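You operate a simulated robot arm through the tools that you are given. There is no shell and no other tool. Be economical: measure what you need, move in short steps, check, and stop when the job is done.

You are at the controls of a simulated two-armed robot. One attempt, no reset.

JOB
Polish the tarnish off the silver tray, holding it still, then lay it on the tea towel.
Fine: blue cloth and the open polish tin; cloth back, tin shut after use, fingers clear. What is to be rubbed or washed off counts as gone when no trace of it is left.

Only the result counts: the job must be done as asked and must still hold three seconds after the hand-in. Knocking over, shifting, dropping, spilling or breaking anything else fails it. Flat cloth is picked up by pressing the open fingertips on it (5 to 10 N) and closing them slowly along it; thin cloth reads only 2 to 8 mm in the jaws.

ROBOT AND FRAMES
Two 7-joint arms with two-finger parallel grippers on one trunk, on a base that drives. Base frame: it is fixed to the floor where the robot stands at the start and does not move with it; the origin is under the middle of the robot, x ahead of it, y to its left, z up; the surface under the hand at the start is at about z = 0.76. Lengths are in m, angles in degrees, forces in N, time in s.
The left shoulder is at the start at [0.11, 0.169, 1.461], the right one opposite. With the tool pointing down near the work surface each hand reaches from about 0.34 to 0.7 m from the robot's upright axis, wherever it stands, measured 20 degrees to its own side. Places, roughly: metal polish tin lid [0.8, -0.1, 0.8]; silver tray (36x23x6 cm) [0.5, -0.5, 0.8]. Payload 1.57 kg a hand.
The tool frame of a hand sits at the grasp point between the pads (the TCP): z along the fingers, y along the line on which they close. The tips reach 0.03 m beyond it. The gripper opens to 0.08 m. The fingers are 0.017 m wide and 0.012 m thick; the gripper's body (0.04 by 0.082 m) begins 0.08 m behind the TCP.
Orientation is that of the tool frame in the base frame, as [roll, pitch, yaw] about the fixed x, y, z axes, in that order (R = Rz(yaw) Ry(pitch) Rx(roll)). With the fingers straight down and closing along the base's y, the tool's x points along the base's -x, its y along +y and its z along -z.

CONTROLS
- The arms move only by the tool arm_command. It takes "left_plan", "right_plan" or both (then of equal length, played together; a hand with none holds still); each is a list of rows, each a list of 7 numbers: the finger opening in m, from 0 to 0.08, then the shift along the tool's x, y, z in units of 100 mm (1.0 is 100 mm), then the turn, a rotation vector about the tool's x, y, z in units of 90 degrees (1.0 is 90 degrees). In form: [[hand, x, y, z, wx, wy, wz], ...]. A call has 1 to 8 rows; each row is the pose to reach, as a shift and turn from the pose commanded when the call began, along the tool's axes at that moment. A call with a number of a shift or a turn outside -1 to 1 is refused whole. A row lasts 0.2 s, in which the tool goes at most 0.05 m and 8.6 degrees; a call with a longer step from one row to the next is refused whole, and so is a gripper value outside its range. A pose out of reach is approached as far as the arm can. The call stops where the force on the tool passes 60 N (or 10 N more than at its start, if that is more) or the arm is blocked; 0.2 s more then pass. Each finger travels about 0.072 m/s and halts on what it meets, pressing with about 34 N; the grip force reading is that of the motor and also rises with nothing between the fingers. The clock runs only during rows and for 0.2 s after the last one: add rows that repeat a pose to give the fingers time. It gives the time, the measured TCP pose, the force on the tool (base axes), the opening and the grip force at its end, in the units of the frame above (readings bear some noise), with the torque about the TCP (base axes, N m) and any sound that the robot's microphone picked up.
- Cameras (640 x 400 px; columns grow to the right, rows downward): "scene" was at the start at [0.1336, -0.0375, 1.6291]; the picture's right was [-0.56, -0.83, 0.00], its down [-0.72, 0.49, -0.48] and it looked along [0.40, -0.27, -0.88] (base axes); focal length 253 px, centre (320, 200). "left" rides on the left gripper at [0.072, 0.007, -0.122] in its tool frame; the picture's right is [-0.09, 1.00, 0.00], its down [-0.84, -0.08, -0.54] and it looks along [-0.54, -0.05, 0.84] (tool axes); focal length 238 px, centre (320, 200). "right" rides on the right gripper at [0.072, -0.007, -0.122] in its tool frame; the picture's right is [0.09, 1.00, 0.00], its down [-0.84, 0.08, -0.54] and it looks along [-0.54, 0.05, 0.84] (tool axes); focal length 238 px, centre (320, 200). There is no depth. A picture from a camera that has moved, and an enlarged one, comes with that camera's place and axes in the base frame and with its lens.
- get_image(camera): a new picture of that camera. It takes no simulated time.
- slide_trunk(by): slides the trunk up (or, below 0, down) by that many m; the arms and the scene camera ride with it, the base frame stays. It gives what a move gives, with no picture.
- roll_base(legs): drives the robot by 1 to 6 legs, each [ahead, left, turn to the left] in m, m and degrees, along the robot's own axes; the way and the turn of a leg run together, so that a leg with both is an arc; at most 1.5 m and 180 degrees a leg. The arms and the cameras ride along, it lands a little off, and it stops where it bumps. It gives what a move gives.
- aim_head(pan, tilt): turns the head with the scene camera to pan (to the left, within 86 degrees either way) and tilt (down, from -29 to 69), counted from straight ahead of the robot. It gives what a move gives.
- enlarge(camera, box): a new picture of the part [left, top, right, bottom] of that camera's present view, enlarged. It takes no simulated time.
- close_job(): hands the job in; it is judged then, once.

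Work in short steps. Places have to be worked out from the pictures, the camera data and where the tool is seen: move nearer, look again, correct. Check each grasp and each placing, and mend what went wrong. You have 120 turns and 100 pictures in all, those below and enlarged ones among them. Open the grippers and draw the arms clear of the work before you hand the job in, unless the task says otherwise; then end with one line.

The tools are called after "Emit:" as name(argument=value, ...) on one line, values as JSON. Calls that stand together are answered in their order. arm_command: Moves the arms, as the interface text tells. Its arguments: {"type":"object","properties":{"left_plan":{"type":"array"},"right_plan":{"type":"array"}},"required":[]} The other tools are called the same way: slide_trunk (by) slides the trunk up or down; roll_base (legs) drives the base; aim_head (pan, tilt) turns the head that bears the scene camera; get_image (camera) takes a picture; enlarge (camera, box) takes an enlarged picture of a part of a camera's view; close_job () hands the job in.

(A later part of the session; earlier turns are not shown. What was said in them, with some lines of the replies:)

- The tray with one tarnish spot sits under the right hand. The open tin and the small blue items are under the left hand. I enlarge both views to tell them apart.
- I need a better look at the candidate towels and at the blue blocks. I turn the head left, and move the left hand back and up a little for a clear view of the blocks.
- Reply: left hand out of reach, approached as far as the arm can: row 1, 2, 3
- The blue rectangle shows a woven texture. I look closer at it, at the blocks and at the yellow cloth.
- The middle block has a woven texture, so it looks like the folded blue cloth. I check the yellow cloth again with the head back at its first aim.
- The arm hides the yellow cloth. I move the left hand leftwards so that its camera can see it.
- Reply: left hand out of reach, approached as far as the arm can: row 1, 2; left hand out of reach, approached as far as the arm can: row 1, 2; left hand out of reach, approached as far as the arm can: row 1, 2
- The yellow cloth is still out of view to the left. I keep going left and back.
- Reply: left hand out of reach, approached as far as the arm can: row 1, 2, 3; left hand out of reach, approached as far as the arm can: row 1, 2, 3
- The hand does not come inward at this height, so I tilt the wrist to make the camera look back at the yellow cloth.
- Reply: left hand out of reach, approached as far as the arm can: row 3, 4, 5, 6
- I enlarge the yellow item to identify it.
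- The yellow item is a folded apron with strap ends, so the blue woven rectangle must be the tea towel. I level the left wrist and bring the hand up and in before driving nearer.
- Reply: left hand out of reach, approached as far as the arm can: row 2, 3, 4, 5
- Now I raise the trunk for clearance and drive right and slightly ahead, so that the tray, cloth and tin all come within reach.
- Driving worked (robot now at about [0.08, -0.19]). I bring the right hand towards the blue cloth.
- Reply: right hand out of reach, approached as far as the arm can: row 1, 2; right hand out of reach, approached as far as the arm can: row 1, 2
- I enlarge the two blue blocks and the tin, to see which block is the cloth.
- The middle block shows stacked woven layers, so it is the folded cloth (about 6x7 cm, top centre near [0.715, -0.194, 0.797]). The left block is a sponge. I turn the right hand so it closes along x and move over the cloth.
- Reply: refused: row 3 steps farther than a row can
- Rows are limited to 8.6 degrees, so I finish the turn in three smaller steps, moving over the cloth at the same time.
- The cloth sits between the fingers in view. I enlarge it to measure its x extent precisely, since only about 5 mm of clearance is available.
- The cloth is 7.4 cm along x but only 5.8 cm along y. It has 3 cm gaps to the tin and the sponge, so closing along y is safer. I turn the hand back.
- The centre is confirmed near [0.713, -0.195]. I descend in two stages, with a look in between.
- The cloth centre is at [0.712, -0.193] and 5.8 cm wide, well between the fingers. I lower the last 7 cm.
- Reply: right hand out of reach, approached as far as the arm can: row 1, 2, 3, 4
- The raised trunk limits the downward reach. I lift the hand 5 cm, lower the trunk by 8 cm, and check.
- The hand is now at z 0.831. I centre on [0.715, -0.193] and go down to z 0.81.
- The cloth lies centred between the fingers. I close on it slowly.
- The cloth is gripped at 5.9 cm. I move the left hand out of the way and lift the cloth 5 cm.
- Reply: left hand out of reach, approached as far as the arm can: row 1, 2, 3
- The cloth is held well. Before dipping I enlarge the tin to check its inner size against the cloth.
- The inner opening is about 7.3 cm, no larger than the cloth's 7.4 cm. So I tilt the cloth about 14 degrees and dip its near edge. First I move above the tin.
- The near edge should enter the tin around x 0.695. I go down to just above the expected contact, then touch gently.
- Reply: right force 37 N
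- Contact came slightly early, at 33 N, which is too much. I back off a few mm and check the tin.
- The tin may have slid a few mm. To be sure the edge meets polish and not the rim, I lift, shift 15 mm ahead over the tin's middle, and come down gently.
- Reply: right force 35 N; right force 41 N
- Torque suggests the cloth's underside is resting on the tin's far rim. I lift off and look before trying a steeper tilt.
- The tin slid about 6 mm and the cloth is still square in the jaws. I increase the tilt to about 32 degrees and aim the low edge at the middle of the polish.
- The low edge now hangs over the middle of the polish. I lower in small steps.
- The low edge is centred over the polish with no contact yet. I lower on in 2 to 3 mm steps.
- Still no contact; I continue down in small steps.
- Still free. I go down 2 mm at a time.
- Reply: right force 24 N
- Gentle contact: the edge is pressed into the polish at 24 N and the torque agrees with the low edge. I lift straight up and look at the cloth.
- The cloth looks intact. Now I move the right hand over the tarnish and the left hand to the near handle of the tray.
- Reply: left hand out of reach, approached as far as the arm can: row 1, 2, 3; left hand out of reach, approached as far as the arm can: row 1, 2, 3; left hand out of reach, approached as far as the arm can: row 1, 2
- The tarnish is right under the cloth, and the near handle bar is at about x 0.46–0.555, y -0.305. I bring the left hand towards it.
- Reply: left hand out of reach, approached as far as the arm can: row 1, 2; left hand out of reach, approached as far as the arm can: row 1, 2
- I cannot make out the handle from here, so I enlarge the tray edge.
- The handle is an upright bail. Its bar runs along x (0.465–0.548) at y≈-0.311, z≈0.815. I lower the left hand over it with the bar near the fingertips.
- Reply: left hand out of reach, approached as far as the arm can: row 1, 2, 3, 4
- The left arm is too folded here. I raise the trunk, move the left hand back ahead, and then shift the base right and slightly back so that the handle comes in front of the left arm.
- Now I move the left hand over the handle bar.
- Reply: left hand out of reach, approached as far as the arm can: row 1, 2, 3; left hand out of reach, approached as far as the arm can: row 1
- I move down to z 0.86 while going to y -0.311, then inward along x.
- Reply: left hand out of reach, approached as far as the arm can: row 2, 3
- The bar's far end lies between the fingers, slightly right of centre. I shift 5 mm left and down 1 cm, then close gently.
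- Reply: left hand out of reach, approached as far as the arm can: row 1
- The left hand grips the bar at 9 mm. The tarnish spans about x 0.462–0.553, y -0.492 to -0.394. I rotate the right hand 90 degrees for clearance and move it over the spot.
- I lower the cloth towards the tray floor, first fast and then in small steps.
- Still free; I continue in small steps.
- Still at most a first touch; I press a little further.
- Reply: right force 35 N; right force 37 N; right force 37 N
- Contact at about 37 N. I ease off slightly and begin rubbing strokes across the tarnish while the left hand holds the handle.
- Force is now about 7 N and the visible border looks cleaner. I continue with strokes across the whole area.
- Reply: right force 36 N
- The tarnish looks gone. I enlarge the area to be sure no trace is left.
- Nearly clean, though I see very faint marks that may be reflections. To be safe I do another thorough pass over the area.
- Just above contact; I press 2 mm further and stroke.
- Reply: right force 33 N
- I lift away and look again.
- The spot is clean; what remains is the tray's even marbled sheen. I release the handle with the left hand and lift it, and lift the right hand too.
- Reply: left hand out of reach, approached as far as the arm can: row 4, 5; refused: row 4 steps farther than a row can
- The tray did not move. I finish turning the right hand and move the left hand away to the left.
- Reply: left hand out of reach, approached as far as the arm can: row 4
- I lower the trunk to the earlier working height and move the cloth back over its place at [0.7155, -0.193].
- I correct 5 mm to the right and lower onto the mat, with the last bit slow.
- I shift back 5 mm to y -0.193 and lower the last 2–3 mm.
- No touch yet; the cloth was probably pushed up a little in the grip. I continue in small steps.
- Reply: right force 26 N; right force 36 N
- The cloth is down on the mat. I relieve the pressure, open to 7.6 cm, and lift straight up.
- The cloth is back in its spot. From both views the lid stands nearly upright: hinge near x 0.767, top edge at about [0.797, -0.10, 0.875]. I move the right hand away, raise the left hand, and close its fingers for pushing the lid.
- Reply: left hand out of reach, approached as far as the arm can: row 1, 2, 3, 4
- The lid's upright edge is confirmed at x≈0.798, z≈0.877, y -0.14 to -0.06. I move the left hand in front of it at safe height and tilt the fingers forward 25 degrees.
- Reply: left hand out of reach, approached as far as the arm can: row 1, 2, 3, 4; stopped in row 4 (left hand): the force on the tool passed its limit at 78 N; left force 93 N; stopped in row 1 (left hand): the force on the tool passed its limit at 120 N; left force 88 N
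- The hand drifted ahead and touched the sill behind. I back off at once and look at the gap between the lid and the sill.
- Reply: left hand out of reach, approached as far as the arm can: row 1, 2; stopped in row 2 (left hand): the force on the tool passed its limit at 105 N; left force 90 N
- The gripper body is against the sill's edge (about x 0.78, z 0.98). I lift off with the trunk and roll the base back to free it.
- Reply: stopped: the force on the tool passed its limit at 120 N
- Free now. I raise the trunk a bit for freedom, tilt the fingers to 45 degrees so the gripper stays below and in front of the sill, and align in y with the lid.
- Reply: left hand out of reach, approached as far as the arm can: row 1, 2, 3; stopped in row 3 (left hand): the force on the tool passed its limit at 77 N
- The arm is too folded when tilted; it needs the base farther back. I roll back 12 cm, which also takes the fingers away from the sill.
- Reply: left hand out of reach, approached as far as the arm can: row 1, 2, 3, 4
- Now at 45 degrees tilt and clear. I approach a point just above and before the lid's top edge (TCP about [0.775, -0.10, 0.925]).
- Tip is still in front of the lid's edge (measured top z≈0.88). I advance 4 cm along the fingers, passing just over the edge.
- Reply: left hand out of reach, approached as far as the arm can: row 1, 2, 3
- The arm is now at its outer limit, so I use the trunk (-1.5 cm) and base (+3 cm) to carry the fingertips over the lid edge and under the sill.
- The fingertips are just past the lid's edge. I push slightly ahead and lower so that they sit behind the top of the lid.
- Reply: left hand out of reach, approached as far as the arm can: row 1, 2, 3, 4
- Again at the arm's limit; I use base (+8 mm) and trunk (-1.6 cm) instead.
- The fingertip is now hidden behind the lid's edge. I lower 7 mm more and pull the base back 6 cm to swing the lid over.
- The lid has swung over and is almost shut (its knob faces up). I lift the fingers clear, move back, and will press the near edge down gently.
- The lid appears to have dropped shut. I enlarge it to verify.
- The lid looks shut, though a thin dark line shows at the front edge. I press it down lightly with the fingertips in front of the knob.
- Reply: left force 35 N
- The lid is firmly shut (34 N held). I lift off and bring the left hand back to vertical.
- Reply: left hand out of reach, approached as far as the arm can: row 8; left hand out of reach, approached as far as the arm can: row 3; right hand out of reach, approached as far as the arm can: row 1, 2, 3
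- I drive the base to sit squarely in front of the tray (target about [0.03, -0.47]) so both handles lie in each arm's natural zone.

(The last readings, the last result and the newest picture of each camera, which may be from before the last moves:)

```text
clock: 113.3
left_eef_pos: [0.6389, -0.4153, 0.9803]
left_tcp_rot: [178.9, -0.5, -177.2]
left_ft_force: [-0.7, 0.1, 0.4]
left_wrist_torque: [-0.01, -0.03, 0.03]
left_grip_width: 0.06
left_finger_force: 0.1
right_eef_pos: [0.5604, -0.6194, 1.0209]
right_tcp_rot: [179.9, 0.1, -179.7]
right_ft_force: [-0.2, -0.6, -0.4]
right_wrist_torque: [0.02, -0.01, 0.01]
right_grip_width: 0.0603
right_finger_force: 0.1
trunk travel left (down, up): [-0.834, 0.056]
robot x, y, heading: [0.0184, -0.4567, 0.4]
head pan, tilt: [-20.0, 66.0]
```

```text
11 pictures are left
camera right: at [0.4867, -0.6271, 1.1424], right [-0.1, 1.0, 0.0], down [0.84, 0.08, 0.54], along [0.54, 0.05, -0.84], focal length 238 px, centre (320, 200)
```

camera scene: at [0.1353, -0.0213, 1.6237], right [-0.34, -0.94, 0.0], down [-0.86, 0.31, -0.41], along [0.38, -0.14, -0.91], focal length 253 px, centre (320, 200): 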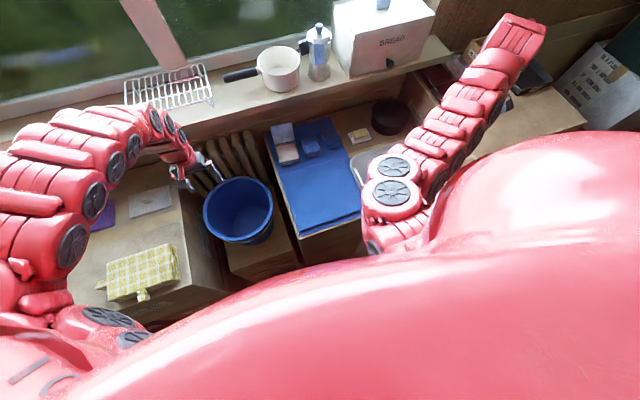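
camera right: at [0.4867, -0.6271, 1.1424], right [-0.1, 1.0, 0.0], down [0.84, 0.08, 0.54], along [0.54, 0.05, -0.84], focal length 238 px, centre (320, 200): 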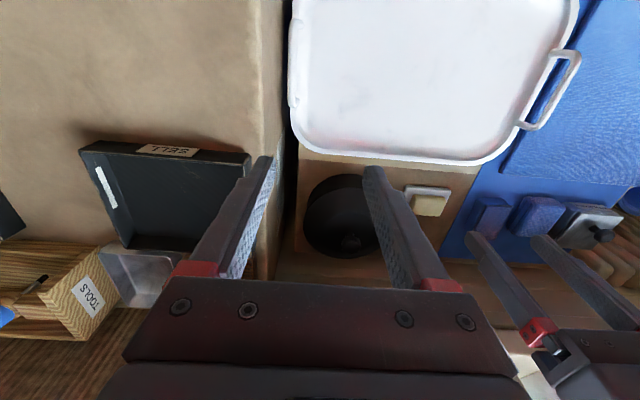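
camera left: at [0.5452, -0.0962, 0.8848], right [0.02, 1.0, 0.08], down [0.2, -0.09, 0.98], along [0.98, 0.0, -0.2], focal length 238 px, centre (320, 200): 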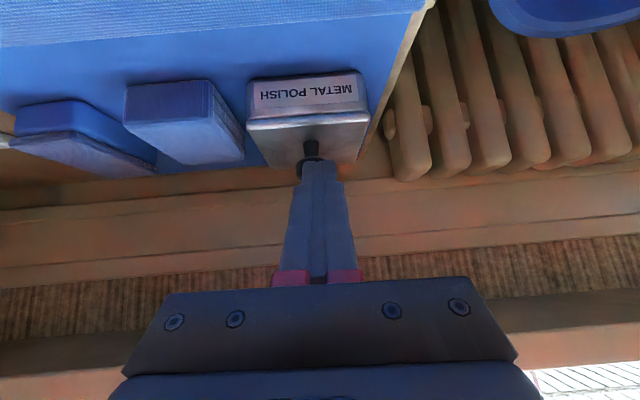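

The tray shines clean and sits where it was. Handle bars are at y≈-0.313 and y≈-0.658, x≈0.505. I bring both hands above them.

Emit:
arm_command(left_plan=[[0.06, 0.2, 0.17, 0.25, 0, 0, 0.01], [0.06, 0.4, 0.34, 0.5, 0, 0, 0.02], [0.06, 0.6, 0.5, 0.7, 0, 0, 0.031]], right_plan=[[0.06, 0.2, -0.15, 0.3, 0, 0, 0], [0.06, 0.4, -0.3, 0.65, 0, 0, 0], [0.06, 0.55, -0.38, 1.0, 0, 0, 0]])

Emit:
arm_command(left_plan=[[0.06, 0.25, 0.17, 0.15, 0, 0, 0], [0.06, 0.5, 0.35, 0.3, 0, 0, 0], [0.06, 0.74, 0.52, 0.45, 0, 0, 0], [0.06, 0.74, 0.52, 0.45, 0, 0, 0]], right_plan=[[0.06, 0, 0, 0.2, 0, 0, 0], [0.06, 0, 0, 0.4, 0, 0, 0], [0.06, 0, 0, 0.5, 0, 0, 0], [0.06, 0, 0, 0.5, 0, 0, 0]])

Emit:
get_image(camera="left")

Emit:
get_image(camera="right")

```text
clock: 114.2
left_eef_pos: [0.5733, -0.3662, 0.9113]
left_tcp_rot: [179.0, -0.8, 179.9]
left_ft_force: [0.4, 0.2, -0.7]
left_wrist_torque: [0.02, 0.04, 0.01]
left_grip_width: 0.0599
left_finger_force: 0.1
right_eef_pos: [0.5042, -0.6535, 0.9308]
right_tcp_rot: [-179.8, 0.4, -179.7]
right_ft_force: [-24.7, 1.6, 36.1]
right_wrist_torque: [-1.1, 1.0, -0.69]
right_grip_width: 0.0589
right_finger_force: 0.0
trunk travel left (down, up): [-0.834, 0.056]
robot x, y, heading: [0.0134, -0.4575, 0.5]
head pan, tilt: [-20.0, 66.0]
stopped in row 3 (right hand): the force on the tool passed its limit at 105 N (the readings are from after the stop); the commanded pose is now the measured one
```

```text
clock: 114.4
left_eef_pos: [0.5701, -0.3652, 0.9108]
left_tcp_rot: [179.0, -0.6, 179.8]
left_ft_force: [0.8, 0.3, 0.4]
left_wrist_torque: [0.01, 0.04, 0.0]
left_grip_width: 0.0598
left_finger_force: 0.1
right_eef_pos: [0.5053, -0.6549, 0.9303]
right_tcp_rot: [-179.6, 0.4, -179.6]
right_ft_force: [-15.4, 0.6, 34.2]
right_wrist_torque: [-1.02, 0.73, -0.24]
right_grip_width: 0.0585
right_finger_force: 0.1
trunk travel left (down, up): [-0.834, 0.056]
robot x, y, heading: [0.0128, -0.4572, 0.6]
head pan, tilt: [-20.0, 66.0]
stopped in row 1 (right hand): the force on the tool passed its limit at 94 N (the readings are from after the stop); the commanded pose is now the measured one
```

```text
10 pictures are left
camera left: at [0.5001, -0.3604, 1.0353], right [0.1, 1.0, 0.02], down [0.84, -0.09, 0.53], along [0.53, -0.04, -0.85], focal length 238 px, centre (320, 200)
```

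left: 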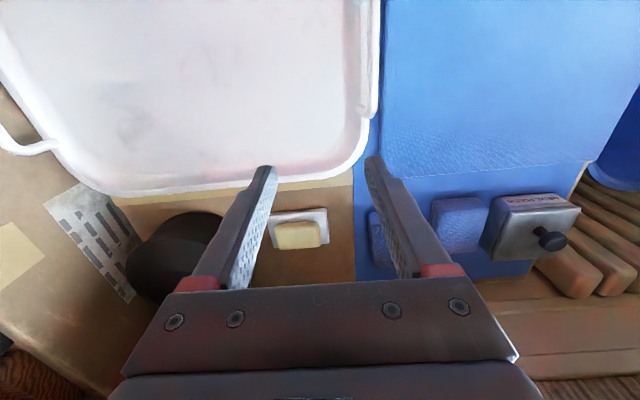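

```text
9 pictures are left
camera right: at [0.4321, -0.6606, 1.0506], right [-0.1, 1.0, -0.01], down [0.83, 0.09, 0.55], along [0.55, 0.05, -0.84], focal length 238 px, centre (320, 200)
```

right: 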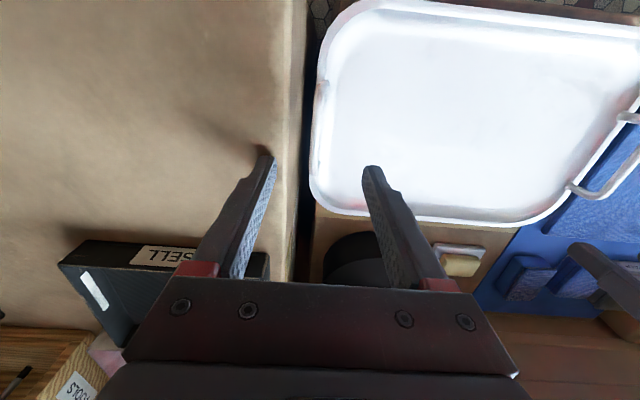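

The right fingertips touched the top of the tall carton beside the tray (edge at y≈-0.669), which leaves no room for a finger outside that handle. I lift the right hand, and put the left hand on its handle to draw the tray left first.

Emit:
arm_command(right_plan=[[0.06, 0, 0, -0.2, 0, 0, 0], [0.06, 0, 0.2, -0.5, 0, 0, 0], [0.06, 0, 0.5, -0.6, 0, 0, 0], [0.06, 0, 0.5, -0.6, 0, 0, 0]], left_plan=[[0.06, 0.25, 0.17, 0.15, 0, 0, 0], [0.06, 0.5, 0.35, 0.3, 0, 0, 0], [0.06, 0.65, 0.52, 0.45, 0, 0, 0], [0.06, 0.65, 0.52, 0.5, 0, 0, 0]])

Emit:
get_image(camera="left")

```text
clock: 115.4
left_eef_pos: [0.5077, -0.3149, 0.8617]
left_tcp_rot: [179.0, -0.8, 179.9]
left_ft_force: [-0.6, -0.1, 0.2]
left_wrist_torque: [0.02, 0.0, 0.02]
left_grip_width: 0.0602
left_finger_force: 0.2
right_eef_pos: [0.5075, -0.6061, 0.9859]
right_tcp_rot: [-179.8, 0.4, -179.7]
right_ft_force: [1.1, 0.0, 0.8]
right_wrist_torque: [0.01, -0.03, -0.04]
right_grip_width: 0.0602
right_finger_force: 0.0
trunk travel left (down, up): [-0.834, 0.056]
robot x, y, heading: [0.0143, -0.4569, 0.2]
head pan, tilt: [-20.0, 66.0]
```

```text
8 pictures are left
camera left: at [0.4383, -0.3088, 0.9854], right [0.09, 1.0, 0.02], down [0.84, -0.09, 0.53], along [0.53, -0.03, -0.85], focal length 238 px, centre (320, 200)
```

left: 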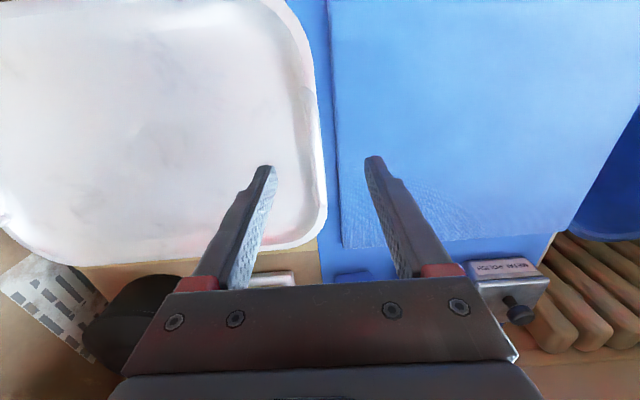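

The bar is between the left fingers. I lower 3 cm and close on it.

Emit:
arm_command(left_plan=[[0.06, 0, 0.02, 0.15, 0, 0, 0], [0.06, 0, 0.02, 0.31, 0, 0, 0], [0.045, 0, 0.02, 0.31, 0, 0, 0], [0.03, 0, 0.02, 0.31, 0, 0, 0], [0.015, 0, 0.02, 0.31, 0, 0, 0], [0.0, 0, 0.02, 0.31, 0, 0, 0], [0.0, 0, 0.02, 0.31, 0, 0, 0]])

```text
clock: 117.0
left_eef_pos: [0.5065, -0.3117, 0.8289]
left_tcp_rot: [179.0, -0.9, 179.7]
left_ft_force: [-0.1, -12.1, -6.4]
left_wrist_torque: [-0.29, -0.27, 0.1]
left_grip_width: 0.0094
left_finger_force: 27.6
right_eef_pos: [0.5079, -0.6064, 0.9866]
right_tcp_rot: [-179.8, 0.3, -179.7]
right_ft_force: [0.1, -0.3, -0.6]
right_wrist_torque: [0.01, -0.02, 0.0]
right_grip_width: 0.06
right_finger_force: 0.0
trunk travel left (down, up): [-0.834, 0.056]
robot x, y, heading: [0.015, -0.4574, 0.6]
head pan, tilt: [-20.0, 66.0]
```

Gripped at 9.4 mm. I raise this side 1.6 cm and draw the tray 4.5 cm to the left.

Emit:
arm_command(left_plan=[[0.0, 0, 0, -0.08, 0, 0, 0], [0.0, 0, 0, -0.16, 0, 0, 0], [0.0, 0, 0.1, -0.16, 0, 0, 0], [0.0, 0, 0.2, -0.16, 0, 0, 0], [0.0, 0, 0.3, -0.16, 0, 0, 0], [0.0, 0, 0.4, -0.16, 0, 0, 0], [0.0, 0, 0.48, -0.16, 0, 0, 0]])

Emit:
get_image(camera="right")

```text
clock: 118.6
left_eef_pos: [0.5077, -0.2627, 0.8479]
left_tcp_rot: [178.9, -1.0, 179.9]
left_ft_force: [0.1, 0.5, -0.9]
left_wrist_torque: [0.02, -0.13, -0.04]
left_grip_width: 0.0096
left_finger_force: 27.2
right_eef_pos: [0.5077, -0.6049, 0.9854]
right_tcp_rot: [-179.7, 0.3, -179.7]
right_ft_force: [0.1, -0.3, 0.0]
right_wrist_torque: [0.0, 0.02, 0.04]
right_grip_width: 0.0598
right_finger_force: 0.0
trunk travel left (down, up): [-0.834, 0.056]
robot x, y, heading: [0.0168, -0.4571, 0.4]
head pan, tilt: [-20.0, 66.0]
```

```text
7 pictures are left
camera right: at [0.4355, -0.6113, 1.1071], right [-0.1, 1.0, -0.01], down [0.83, 0.08, 0.55], along [0.54, 0.05, -0.84], focal length 238 px, centre (320, 200)
```

right: 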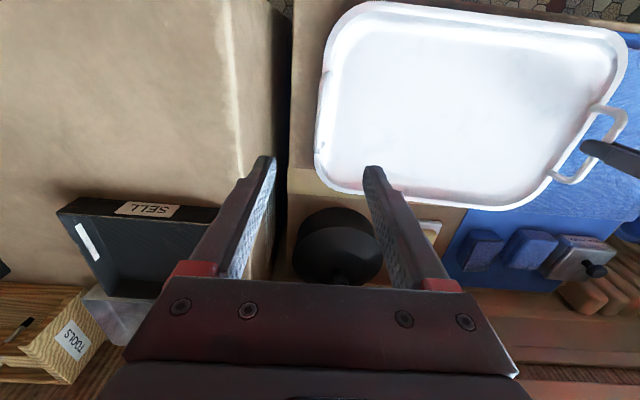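

The tray followed (left side slightly raised), and its right handle is now at about y -0.609, with room beside the carton. I lower the right hand towards it.

Emit:
arm_command(right_plan=[[0.055, 0, -0.02, 0.4, 0, 0, 0], [0.055, 0, -0.04, 0.8, 0, 0, 0], [0.055, 0, -0.04, 1.0, 0, 0, 0]])

Emit:
get_image(camera="right")

```text
clock: 119.4
left_eef_pos: [0.5082, -0.2629, 0.8484]
left_tcp_rot: [178.9, -0.9, 179.8]
left_ft_force: [-0.6, 0.4, -0.9]
left_wrist_torque: [0.03, -0.1, -0.04]
left_grip_width: 0.0092
left_finger_force: 27.7
right_eef_pos: [0.5063, -0.6086, 0.8858]
right_tcp_rot: [-179.7, 0.4, -179.6]
right_ft_force: [0.3, 0.3, -0.8]
right_wrist_torque: [-0.03, -0.03, 0.0]
right_grip_width: 0.055
right_finger_force: 0.1
trunk travel left (down, up): [-0.834, 0.056]
robot x, y, heading: [0.0155, -0.4608, 0.0]
head pan, tilt: [-20.0, 66.0]
```

```text
6 pictures are left
camera right: at [0.4348, -0.6144, 1.0066], right [-0.1, 1.0, -0.01], down [0.83, 0.09, 0.55], along [0.54, 0.05, -0.84], focal length 238 px, centre (320, 200)
```

right: 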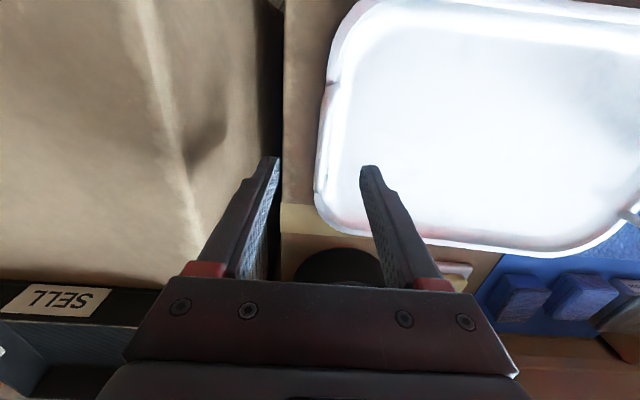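

Space beside the carton is uncertain, so I draw the tray another 4.5 cm left and shift the right hand along with it.

Emit:
arm_command(left_plan=[[0.0, 0, 0.1, 0, 0, 0, 0], [0.0, 0, 0.2, 0, 0, 0, 0], [0.0, 0, 0.3, 0, 0, 0, 0], [0.0, 0, 0.4, 0, 0, 0, 0], [0.0, 0, 0.45, 0, 0, 0, 0]], right_plan=[[0.055, 0, 0.1, 0, 0, 0, 0], [0.055, 0, 0.2, 0, 0, 0, 0], [0.055, 0, 0.3, 0, 0, 0, 0], [0.055, 0, 0.4, 0, 0, 0, 0], [0.055, 0, 0.46, 0, 0, 0, 0]])

Emit:
get_image(camera="right")

```text
clock: 120.6
left_eef_pos: [0.5064, -0.2178, 0.8481]
left_tcp_rot: [178.9, -0.9, 179.8]
left_ft_force: [-0.4, -1.9, 1.5]
left_wrist_torque: [-0.09, -0.46, -0.17]
left_grip_width: 0.0093
left_finger_force: 27.7
right_eef_pos: [0.5074, -0.5633, 0.8878]
right_tcp_rot: [-179.6, 0.5, -179.8]
right_ft_force: [-1.2, 0.1, 0.6]
right_wrist_torque: [0.02, 0.0, -0.01]
right_grip_width: 0.055
right_finger_force: 0.0
trunk travel left (down, up): [-0.834, 0.056]
robot x, y, heading: [0.0157, -0.4561, 0.7]
head pan, tilt: [-20.0, 66.0]
```

```text
5 pictures are left
camera right: at [0.4348, -0.5687, 1.0079], right [-0.1, 1.0, -0.01], down [0.83, 0.08, 0.55], along [0.54, 0.05, -0.84], focal length 238 px, centre (320, 200)
```

right: 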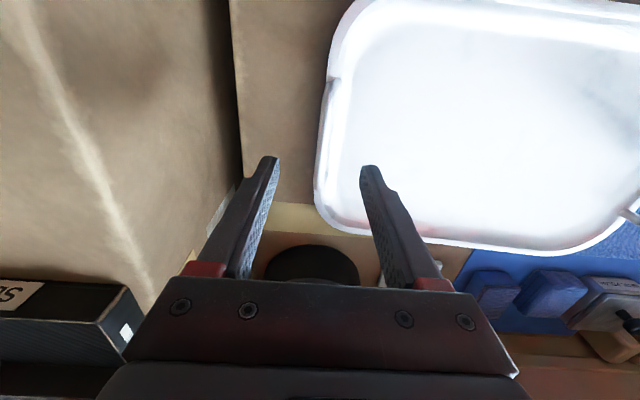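

The right handle bar stays centred between the fingers (y≈-0.562). I lower 5.5 cm and close.

Emit:
arm_command(right_plan=[[0.055, 0, 0.01, 0.25, 0, 0, 0], [0.055, 0, 0.01, 0.45, 0, 0, 0], [0.055, 0, 0.01, 0.56, 0, 0, 0], [0.042, 0, 0.01, 0.56, 0, 0, 0], [0.028, 0, 0.01, 0.56, 0, 0, 0], [0.014, 0, 0.01, 0.56, 0, 0, 0], [0.0, 0, 0.01, 0.56, 0, 0, 0], [0.0, 0, 0.01, 0.56, 0, 0, 0]])

```text
clock: 122.4
left_eef_pos: [0.5067, -0.2183, 0.8489]
left_tcp_rot: [179.0, -0.8, 179.8]
left_ft_force: [-0.6, -9.7, 3.4]
left_wrist_torque: [-0.19, -0.13, -0.11]
left_grip_width: 0.0099
left_finger_force: 28.0
right_eef_pos: [0.5071, -0.5612, 0.8319]
right_tcp_rot: [-180.0, 0.5, -179.6]
right_ft_force: [1.1, 11.0, 0.3]
right_wrist_torque: [0.19, 0.1, -0.27]
right_grip_width: 0.0096
right_finger_force: 28.2
trunk travel left (down, up): [-0.834, 0.056]
robot x, y, heading: [0.0162, -0.4564, 0.6]
head pan, tilt: [-20.0, 66.0]
```

Both handles are held. I level the right side and lift the tray with the trunk.

Emit:
arm_command(right_plan=[[0.0, 0, 0, -0.05, 0, 0, 0], [0.0, 0, 0, -0.1, 0, 0, 0], [0.0, 0, 0, -0.16, 0, 0, 0], [0.0, 0, 0, -0.16, 0, 0, 0]])

Emit:
slide_trunk(by=0.04)

Emit:
get_image(camera="right")

```text
clock: 123.4
left_eef_pos: [0.5063, -0.2177, 0.8483]
left_tcp_rot: [178.9, -0.9, 179.8]
left_ft_force: [-1.1, -16.3, -1.9]
left_wrist_torque: [-0.32, 0.26, -0.13]
left_grip_width: 0.0095
left_finger_force: 27.6
right_eef_pos: [0.5068, -0.5618, 0.847]
right_tcp_rot: [-179.8, 0.3, -179.7]
right_ft_force: [1.3, 15.5, -1.6]
right_wrist_torque: [0.3, -0.22, -0.28]
right_grip_width: 0.0092
right_finger_force: 27.4
trunk travel left (down, up): [-0.834, 0.056]
robot x, y, heading: [0.014, -0.4552, 0.7]
head pan, tilt: [-20.0, 66.0]
```

```text
clock: 124.2
left_eef_pos: [0.5062, -0.2171, 0.8879]
left_tcp_rot: [178.9, -0.9, 179.8]
left_ft_force: [-1.5, -20.2, -1.6]
left_wrist_torque: [-0.4, 0.17, -0.07]
left_grip_width: 0.0093
left_finger_force: 27.6
right_eef_pos: [0.5091, -0.562, 0.8863]
right_tcp_rot: [-179.7, 0.2, -179.6]
right_ft_force: [1.0, 20.2, -1.0]
right_wrist_torque: [0.37, -0.16, -0.29]
right_grip_width: 0.0095
right_finger_force: 27.8
trunk travel left (down, up): [-0.874, 0.016]
robot x, y, heading: [0.0178, -0.4563, 0.4]
head pan, tilt: [-20.0, 66.0]
```

```text
4 pictures are left
camera right: at [0.4357, -0.5681, 1.0075], right [-0.1, 1.0, 0.0], down [0.83, 0.08, 0.55], along [0.54, 0.05, -0.84], focal length 238 px, centre (320, 200)
```

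right: 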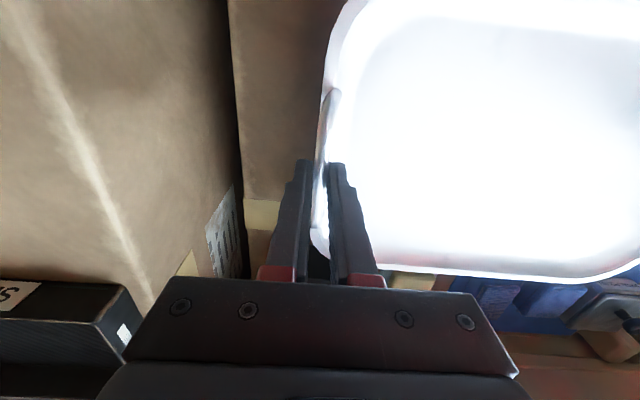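

The tray is up and level. I drive the base 22 cm left and about 2 cm ahead, so the tray comes over the tea towel.

Emit:
roll_base(legs=[[0.02, 0.218, 0]])

Emit:
get_image(camera="left")

```text
clock: 125.9
left_eef_pos: [0.5269, -0.0009, 0.8888]
left_tcp_rot: [179.1, -0.8, 179.7]
left_ft_force: [-0.7, -22.9, -1.1]
left_wrist_torque: [-0.46, 0.03, -0.14]
left_grip_width: 0.0094
left_finger_force: 27.9
right_eef_pos: [0.526, -0.3455, 0.8867]
right_tcp_rot: [-179.9, 0.3, -179.8]
right_ft_force: [1.4, 22.4, -1.8]
right_wrist_torque: [0.39, -0.02, -0.33]
right_grip_width: 0.0096
right_finger_force: 28.3
trunk travel left (down, up): [-0.874, 0.016]
robot x, y, heading: [0.0332, -0.2373, 0.2]
head pan, tilt: [-20.0, 66.0]
```

```text
3 pictures are left
camera left: at [0.457, 0.0037, 1.0121], right [0.1, 0.99, 0.02], down [0.84, -0.09, 0.53], along [0.53, -0.04, -0.85], focal length 238 px, centre (320, 200)
```

left: 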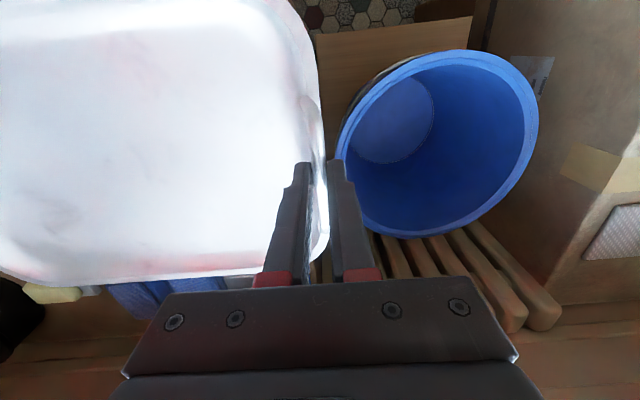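

The tray's centre is at about [0.52, -0.173], right over the towel. I lower with the trunk, the last part in small steps.

Emit:
slide_trunk(by=-0.042)

Emit:
slide_trunk(by=-0.004)

Emit:
slide_trunk(by=-0.003)

```text
clock: 126.8
left_eef_pos: [0.5265, -0.002, 0.846]
left_tcp_rot: [178.9, -0.9, 179.6]
left_ft_force: [-1.7, -0.1, -0.6]
left_wrist_torque: [-0.02, 0.12, -0.05]
left_grip_width: 0.0093
left_finger_force: 27.4
right_eef_pos: [0.5265, -0.3445, 0.8448]
right_tcp_rot: [-179.9, 0.3, -179.8]
right_ft_force: [0.4, 0.0, -1.3]
right_wrist_torque: [0.01, -0.12, -0.27]
right_grip_width: 0.0094
right_finger_force: 27.9
trunk travel left (down, up): [-0.832, 0.058]
robot x, y, heading: [0.0346, -0.2367, 0.3]
head pan, tilt: [-20.0, 66.0]
```

```text
clock: 127.3
left_eef_pos: [0.5267, -0.0005, 0.8447]
left_tcp_rot: [179.1, -0.6, 179.6]
left_ft_force: [0.8, -1.0, 15.0]
left_wrist_torque: [-0.03, 0.05, -0.08]
left_grip_width: 0.0094
left_finger_force: 27.6
right_eef_pos: [0.5263, -0.3456, 0.8431]
right_tcp_rot: [-179.9, 0.6, -179.9]
right_ft_force: [4.9, -0.7, 16.6]
right_wrist_torque: [0.02, -0.02, -0.24]
right_grip_width: 0.0093
right_finger_force: 28.1
trunk travel left (down, up): [-0.828, 0.062]
robot x, y, heading: [0.0324, -0.2395, 0.2]
head pan, tilt: [-20.0, 66.0]
```

```text
clock: 127.8
left_eef_pos: [0.5267, -0.0027, 0.8418]
left_tcp_rot: [179.0, -0.6, 179.6]
left_ft_force: [3.3, 0.4, 19.1]
left_wrist_torque: [-0.03, -0.12, -0.09]
left_grip_width: 0.0094
left_finger_force: 28.3
right_eef_pos: [0.5244, -0.3449, 0.8389]
right_tcp_rot: [-179.9, 0.5, -179.8]
right_ft_force: [3.0, 1.4, 18.3]
right_wrist_torque: [0.03, -0.2, -0.21]
right_grip_width: 0.0096
right_finger_force: 28.5
trunk travel left (down, up): [-0.825, 0.065]
robot x, y, heading: [0.0386, -0.2383, 0.0]
head pan, tilt: [-20.0, 66.0]
```

Contact on both sides (15–19 N each): the tray rests on the towel. I open both hands together and lift away.

Emit:
arm_command(left_plan=[[0.02, 0, 0, -0.02, 0, 0, 0], [0.045, 0, 0, -0.02, 0, 0, 0], [0.05, 0, 0, -0.02, 0, 0, 0], [0.05, 0, 0, -0.3, 0, 0, 0], [0.05, 0, 0, -0.6, 0, 0, 0], [0.05, 0, 0, -0.9, 0, 0, 0]], right_plan=[[0.02, 0, 0, -0.02, 0, 0, 0], [0.045, 0, 0, -0.02, 0, 0, 0], [0.05, 0, 0, -0.02, 0, 0, 0], [0.05, 0, 0, -0.3, 0, 0, 0], [0.05, 0, 0, -0.6, 0, 0, 0], [0.05, 0, 0, -0.9, 0, 0, 0]])

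Emit:
slide_trunk(by=0.06)

Emit:
get_image(camera="right")

```text
clock: 129.2
left_eef_pos: [0.5289, -0.0027, 0.9299]
left_tcp_rot: [179.1, -0.8, 179.6]
left_ft_force: [0.5, -0.2, 0.0]
left_wrist_torque: [0.02, -0.02, 0.01]
left_grip_width: 0.05
left_finger_force: 0.1
right_eef_pos: [0.5259, -0.3435, 0.9293]
right_tcp_rot: [-179.8, 0.4, -179.8]
right_ft_force: [-0.6, 0.9, -0.4]
right_wrist_torque: [-0.01, -0.03, 0.01]
right_grip_width: 0.05
right_finger_force: 0.0
trunk travel left (down, up): [-0.825, 0.065]
robot x, y, heading: [0.0312, -0.2415, 0.3]
head pan, tilt: [-20.0, 66.0]
```

```text
clock: 130.2
left_eef_pos: [0.5279, -0.0021, 0.987]
left_tcp_rot: [179.0, -0.9, 179.6]
left_ft_force: [-0.3, -0.4, 0.1]
left_wrist_torque: [0.0, 0.0, 0.0]
left_grip_width: 0.0498
left_finger_force: 0.1
right_eef_pos: [0.5255, -0.3433, 0.9884]
right_tcp_rot: [-179.9, 0.3, -179.8]
right_ft_force: [0.5, 0.8, 0.6]
right_wrist_torque: [-0.04, 0.0, -0.01]
right_grip_width: 0.05
right_finger_force: 0.0
trunk travel left (down, up): [-0.885, 0.005]
robot x, y, heading: [0.0366, -0.2408, 0.2]
head pan, tilt: [-20.0, 66.0]
```

```text
2 pictures are left
camera right: at [0.4537, -0.3507, 1.1095], right [-0.1, 1.0, 0.0], down [0.83, 0.08, 0.55], along [0.54, 0.05, -0.84], focal length 238 px, centre (320, 200)
```

right: 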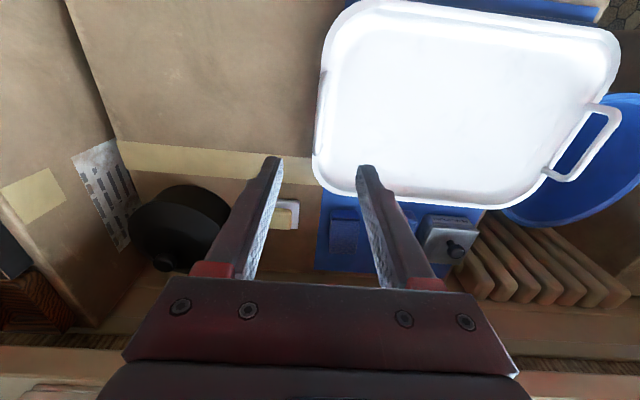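

The tray lies on the towel, with the tin shut and the hands clear. I back the base away to draw the arms clear and take a last look.

Emit:
roll_base(legs=[[-0.2, 0, 0]])

Emit:
get_image(camera="left")

```text
clock: 131.8
left_eef_pos: [0.3285, -0.0015, 0.9867]
left_tcp_rot: [179.1, -0.9, 179.9]
left_ft_force: [-0.1, -0.5, 0.2]
left_wrist_torque: [-0.02, 0.01, 0.01]
left_grip_width: 0.0501
left_finger_force: 0.0
right_eef_pos: [0.3269, -0.3436, 0.9879]
right_tcp_rot: [-179.8, 0.3, -179.6]
right_ft_force: [0.3, -0.4, -0.1]
right_wrist_torque: [0.01, 0.03, 0.03]
right_grip_width: 0.0498
right_finger_force: 0.1
trunk travel left (down, up): [-0.885, 0.005]
robot x, y, heading: [-0.164, -0.2444, 0.5]
head pan, tilt: [-20.0, 66.0]
```

```text
1 pictures are left
camera left: at [0.2586, 0.004, 1.1116], right [0.1, 1.0, 0.01], down [0.84, -0.09, 0.53], along [0.53, -0.04, -0.85], focal length 238 px, centre (320, 200)
```

left: 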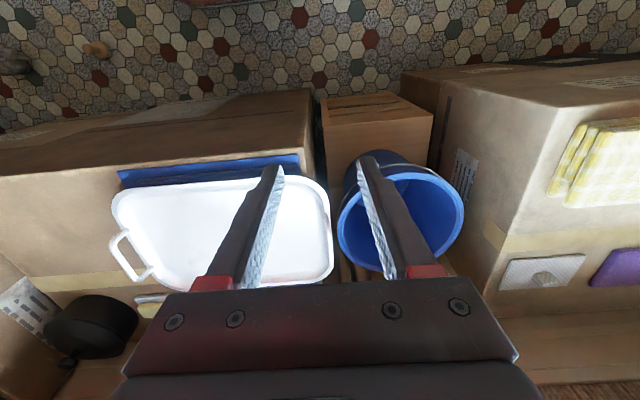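

All is in place: the tray is clean and level on the tea towel, the cloth is back and the tin is shut. The hands are open and clear, so I hand in.

Emit:
close_job()

```text
The job is handed in.
```

The tray is polished clean and lying on the tea towel. The blue cloth is back in its place, the polish tin is shut about 6 mm from where it stood, and both hands are open and clear. While reaching for the tin lid and a tray handle, the hands pressed hard against the window sill and the carton beside the tray. I saw nothing out of place in the later pictures.
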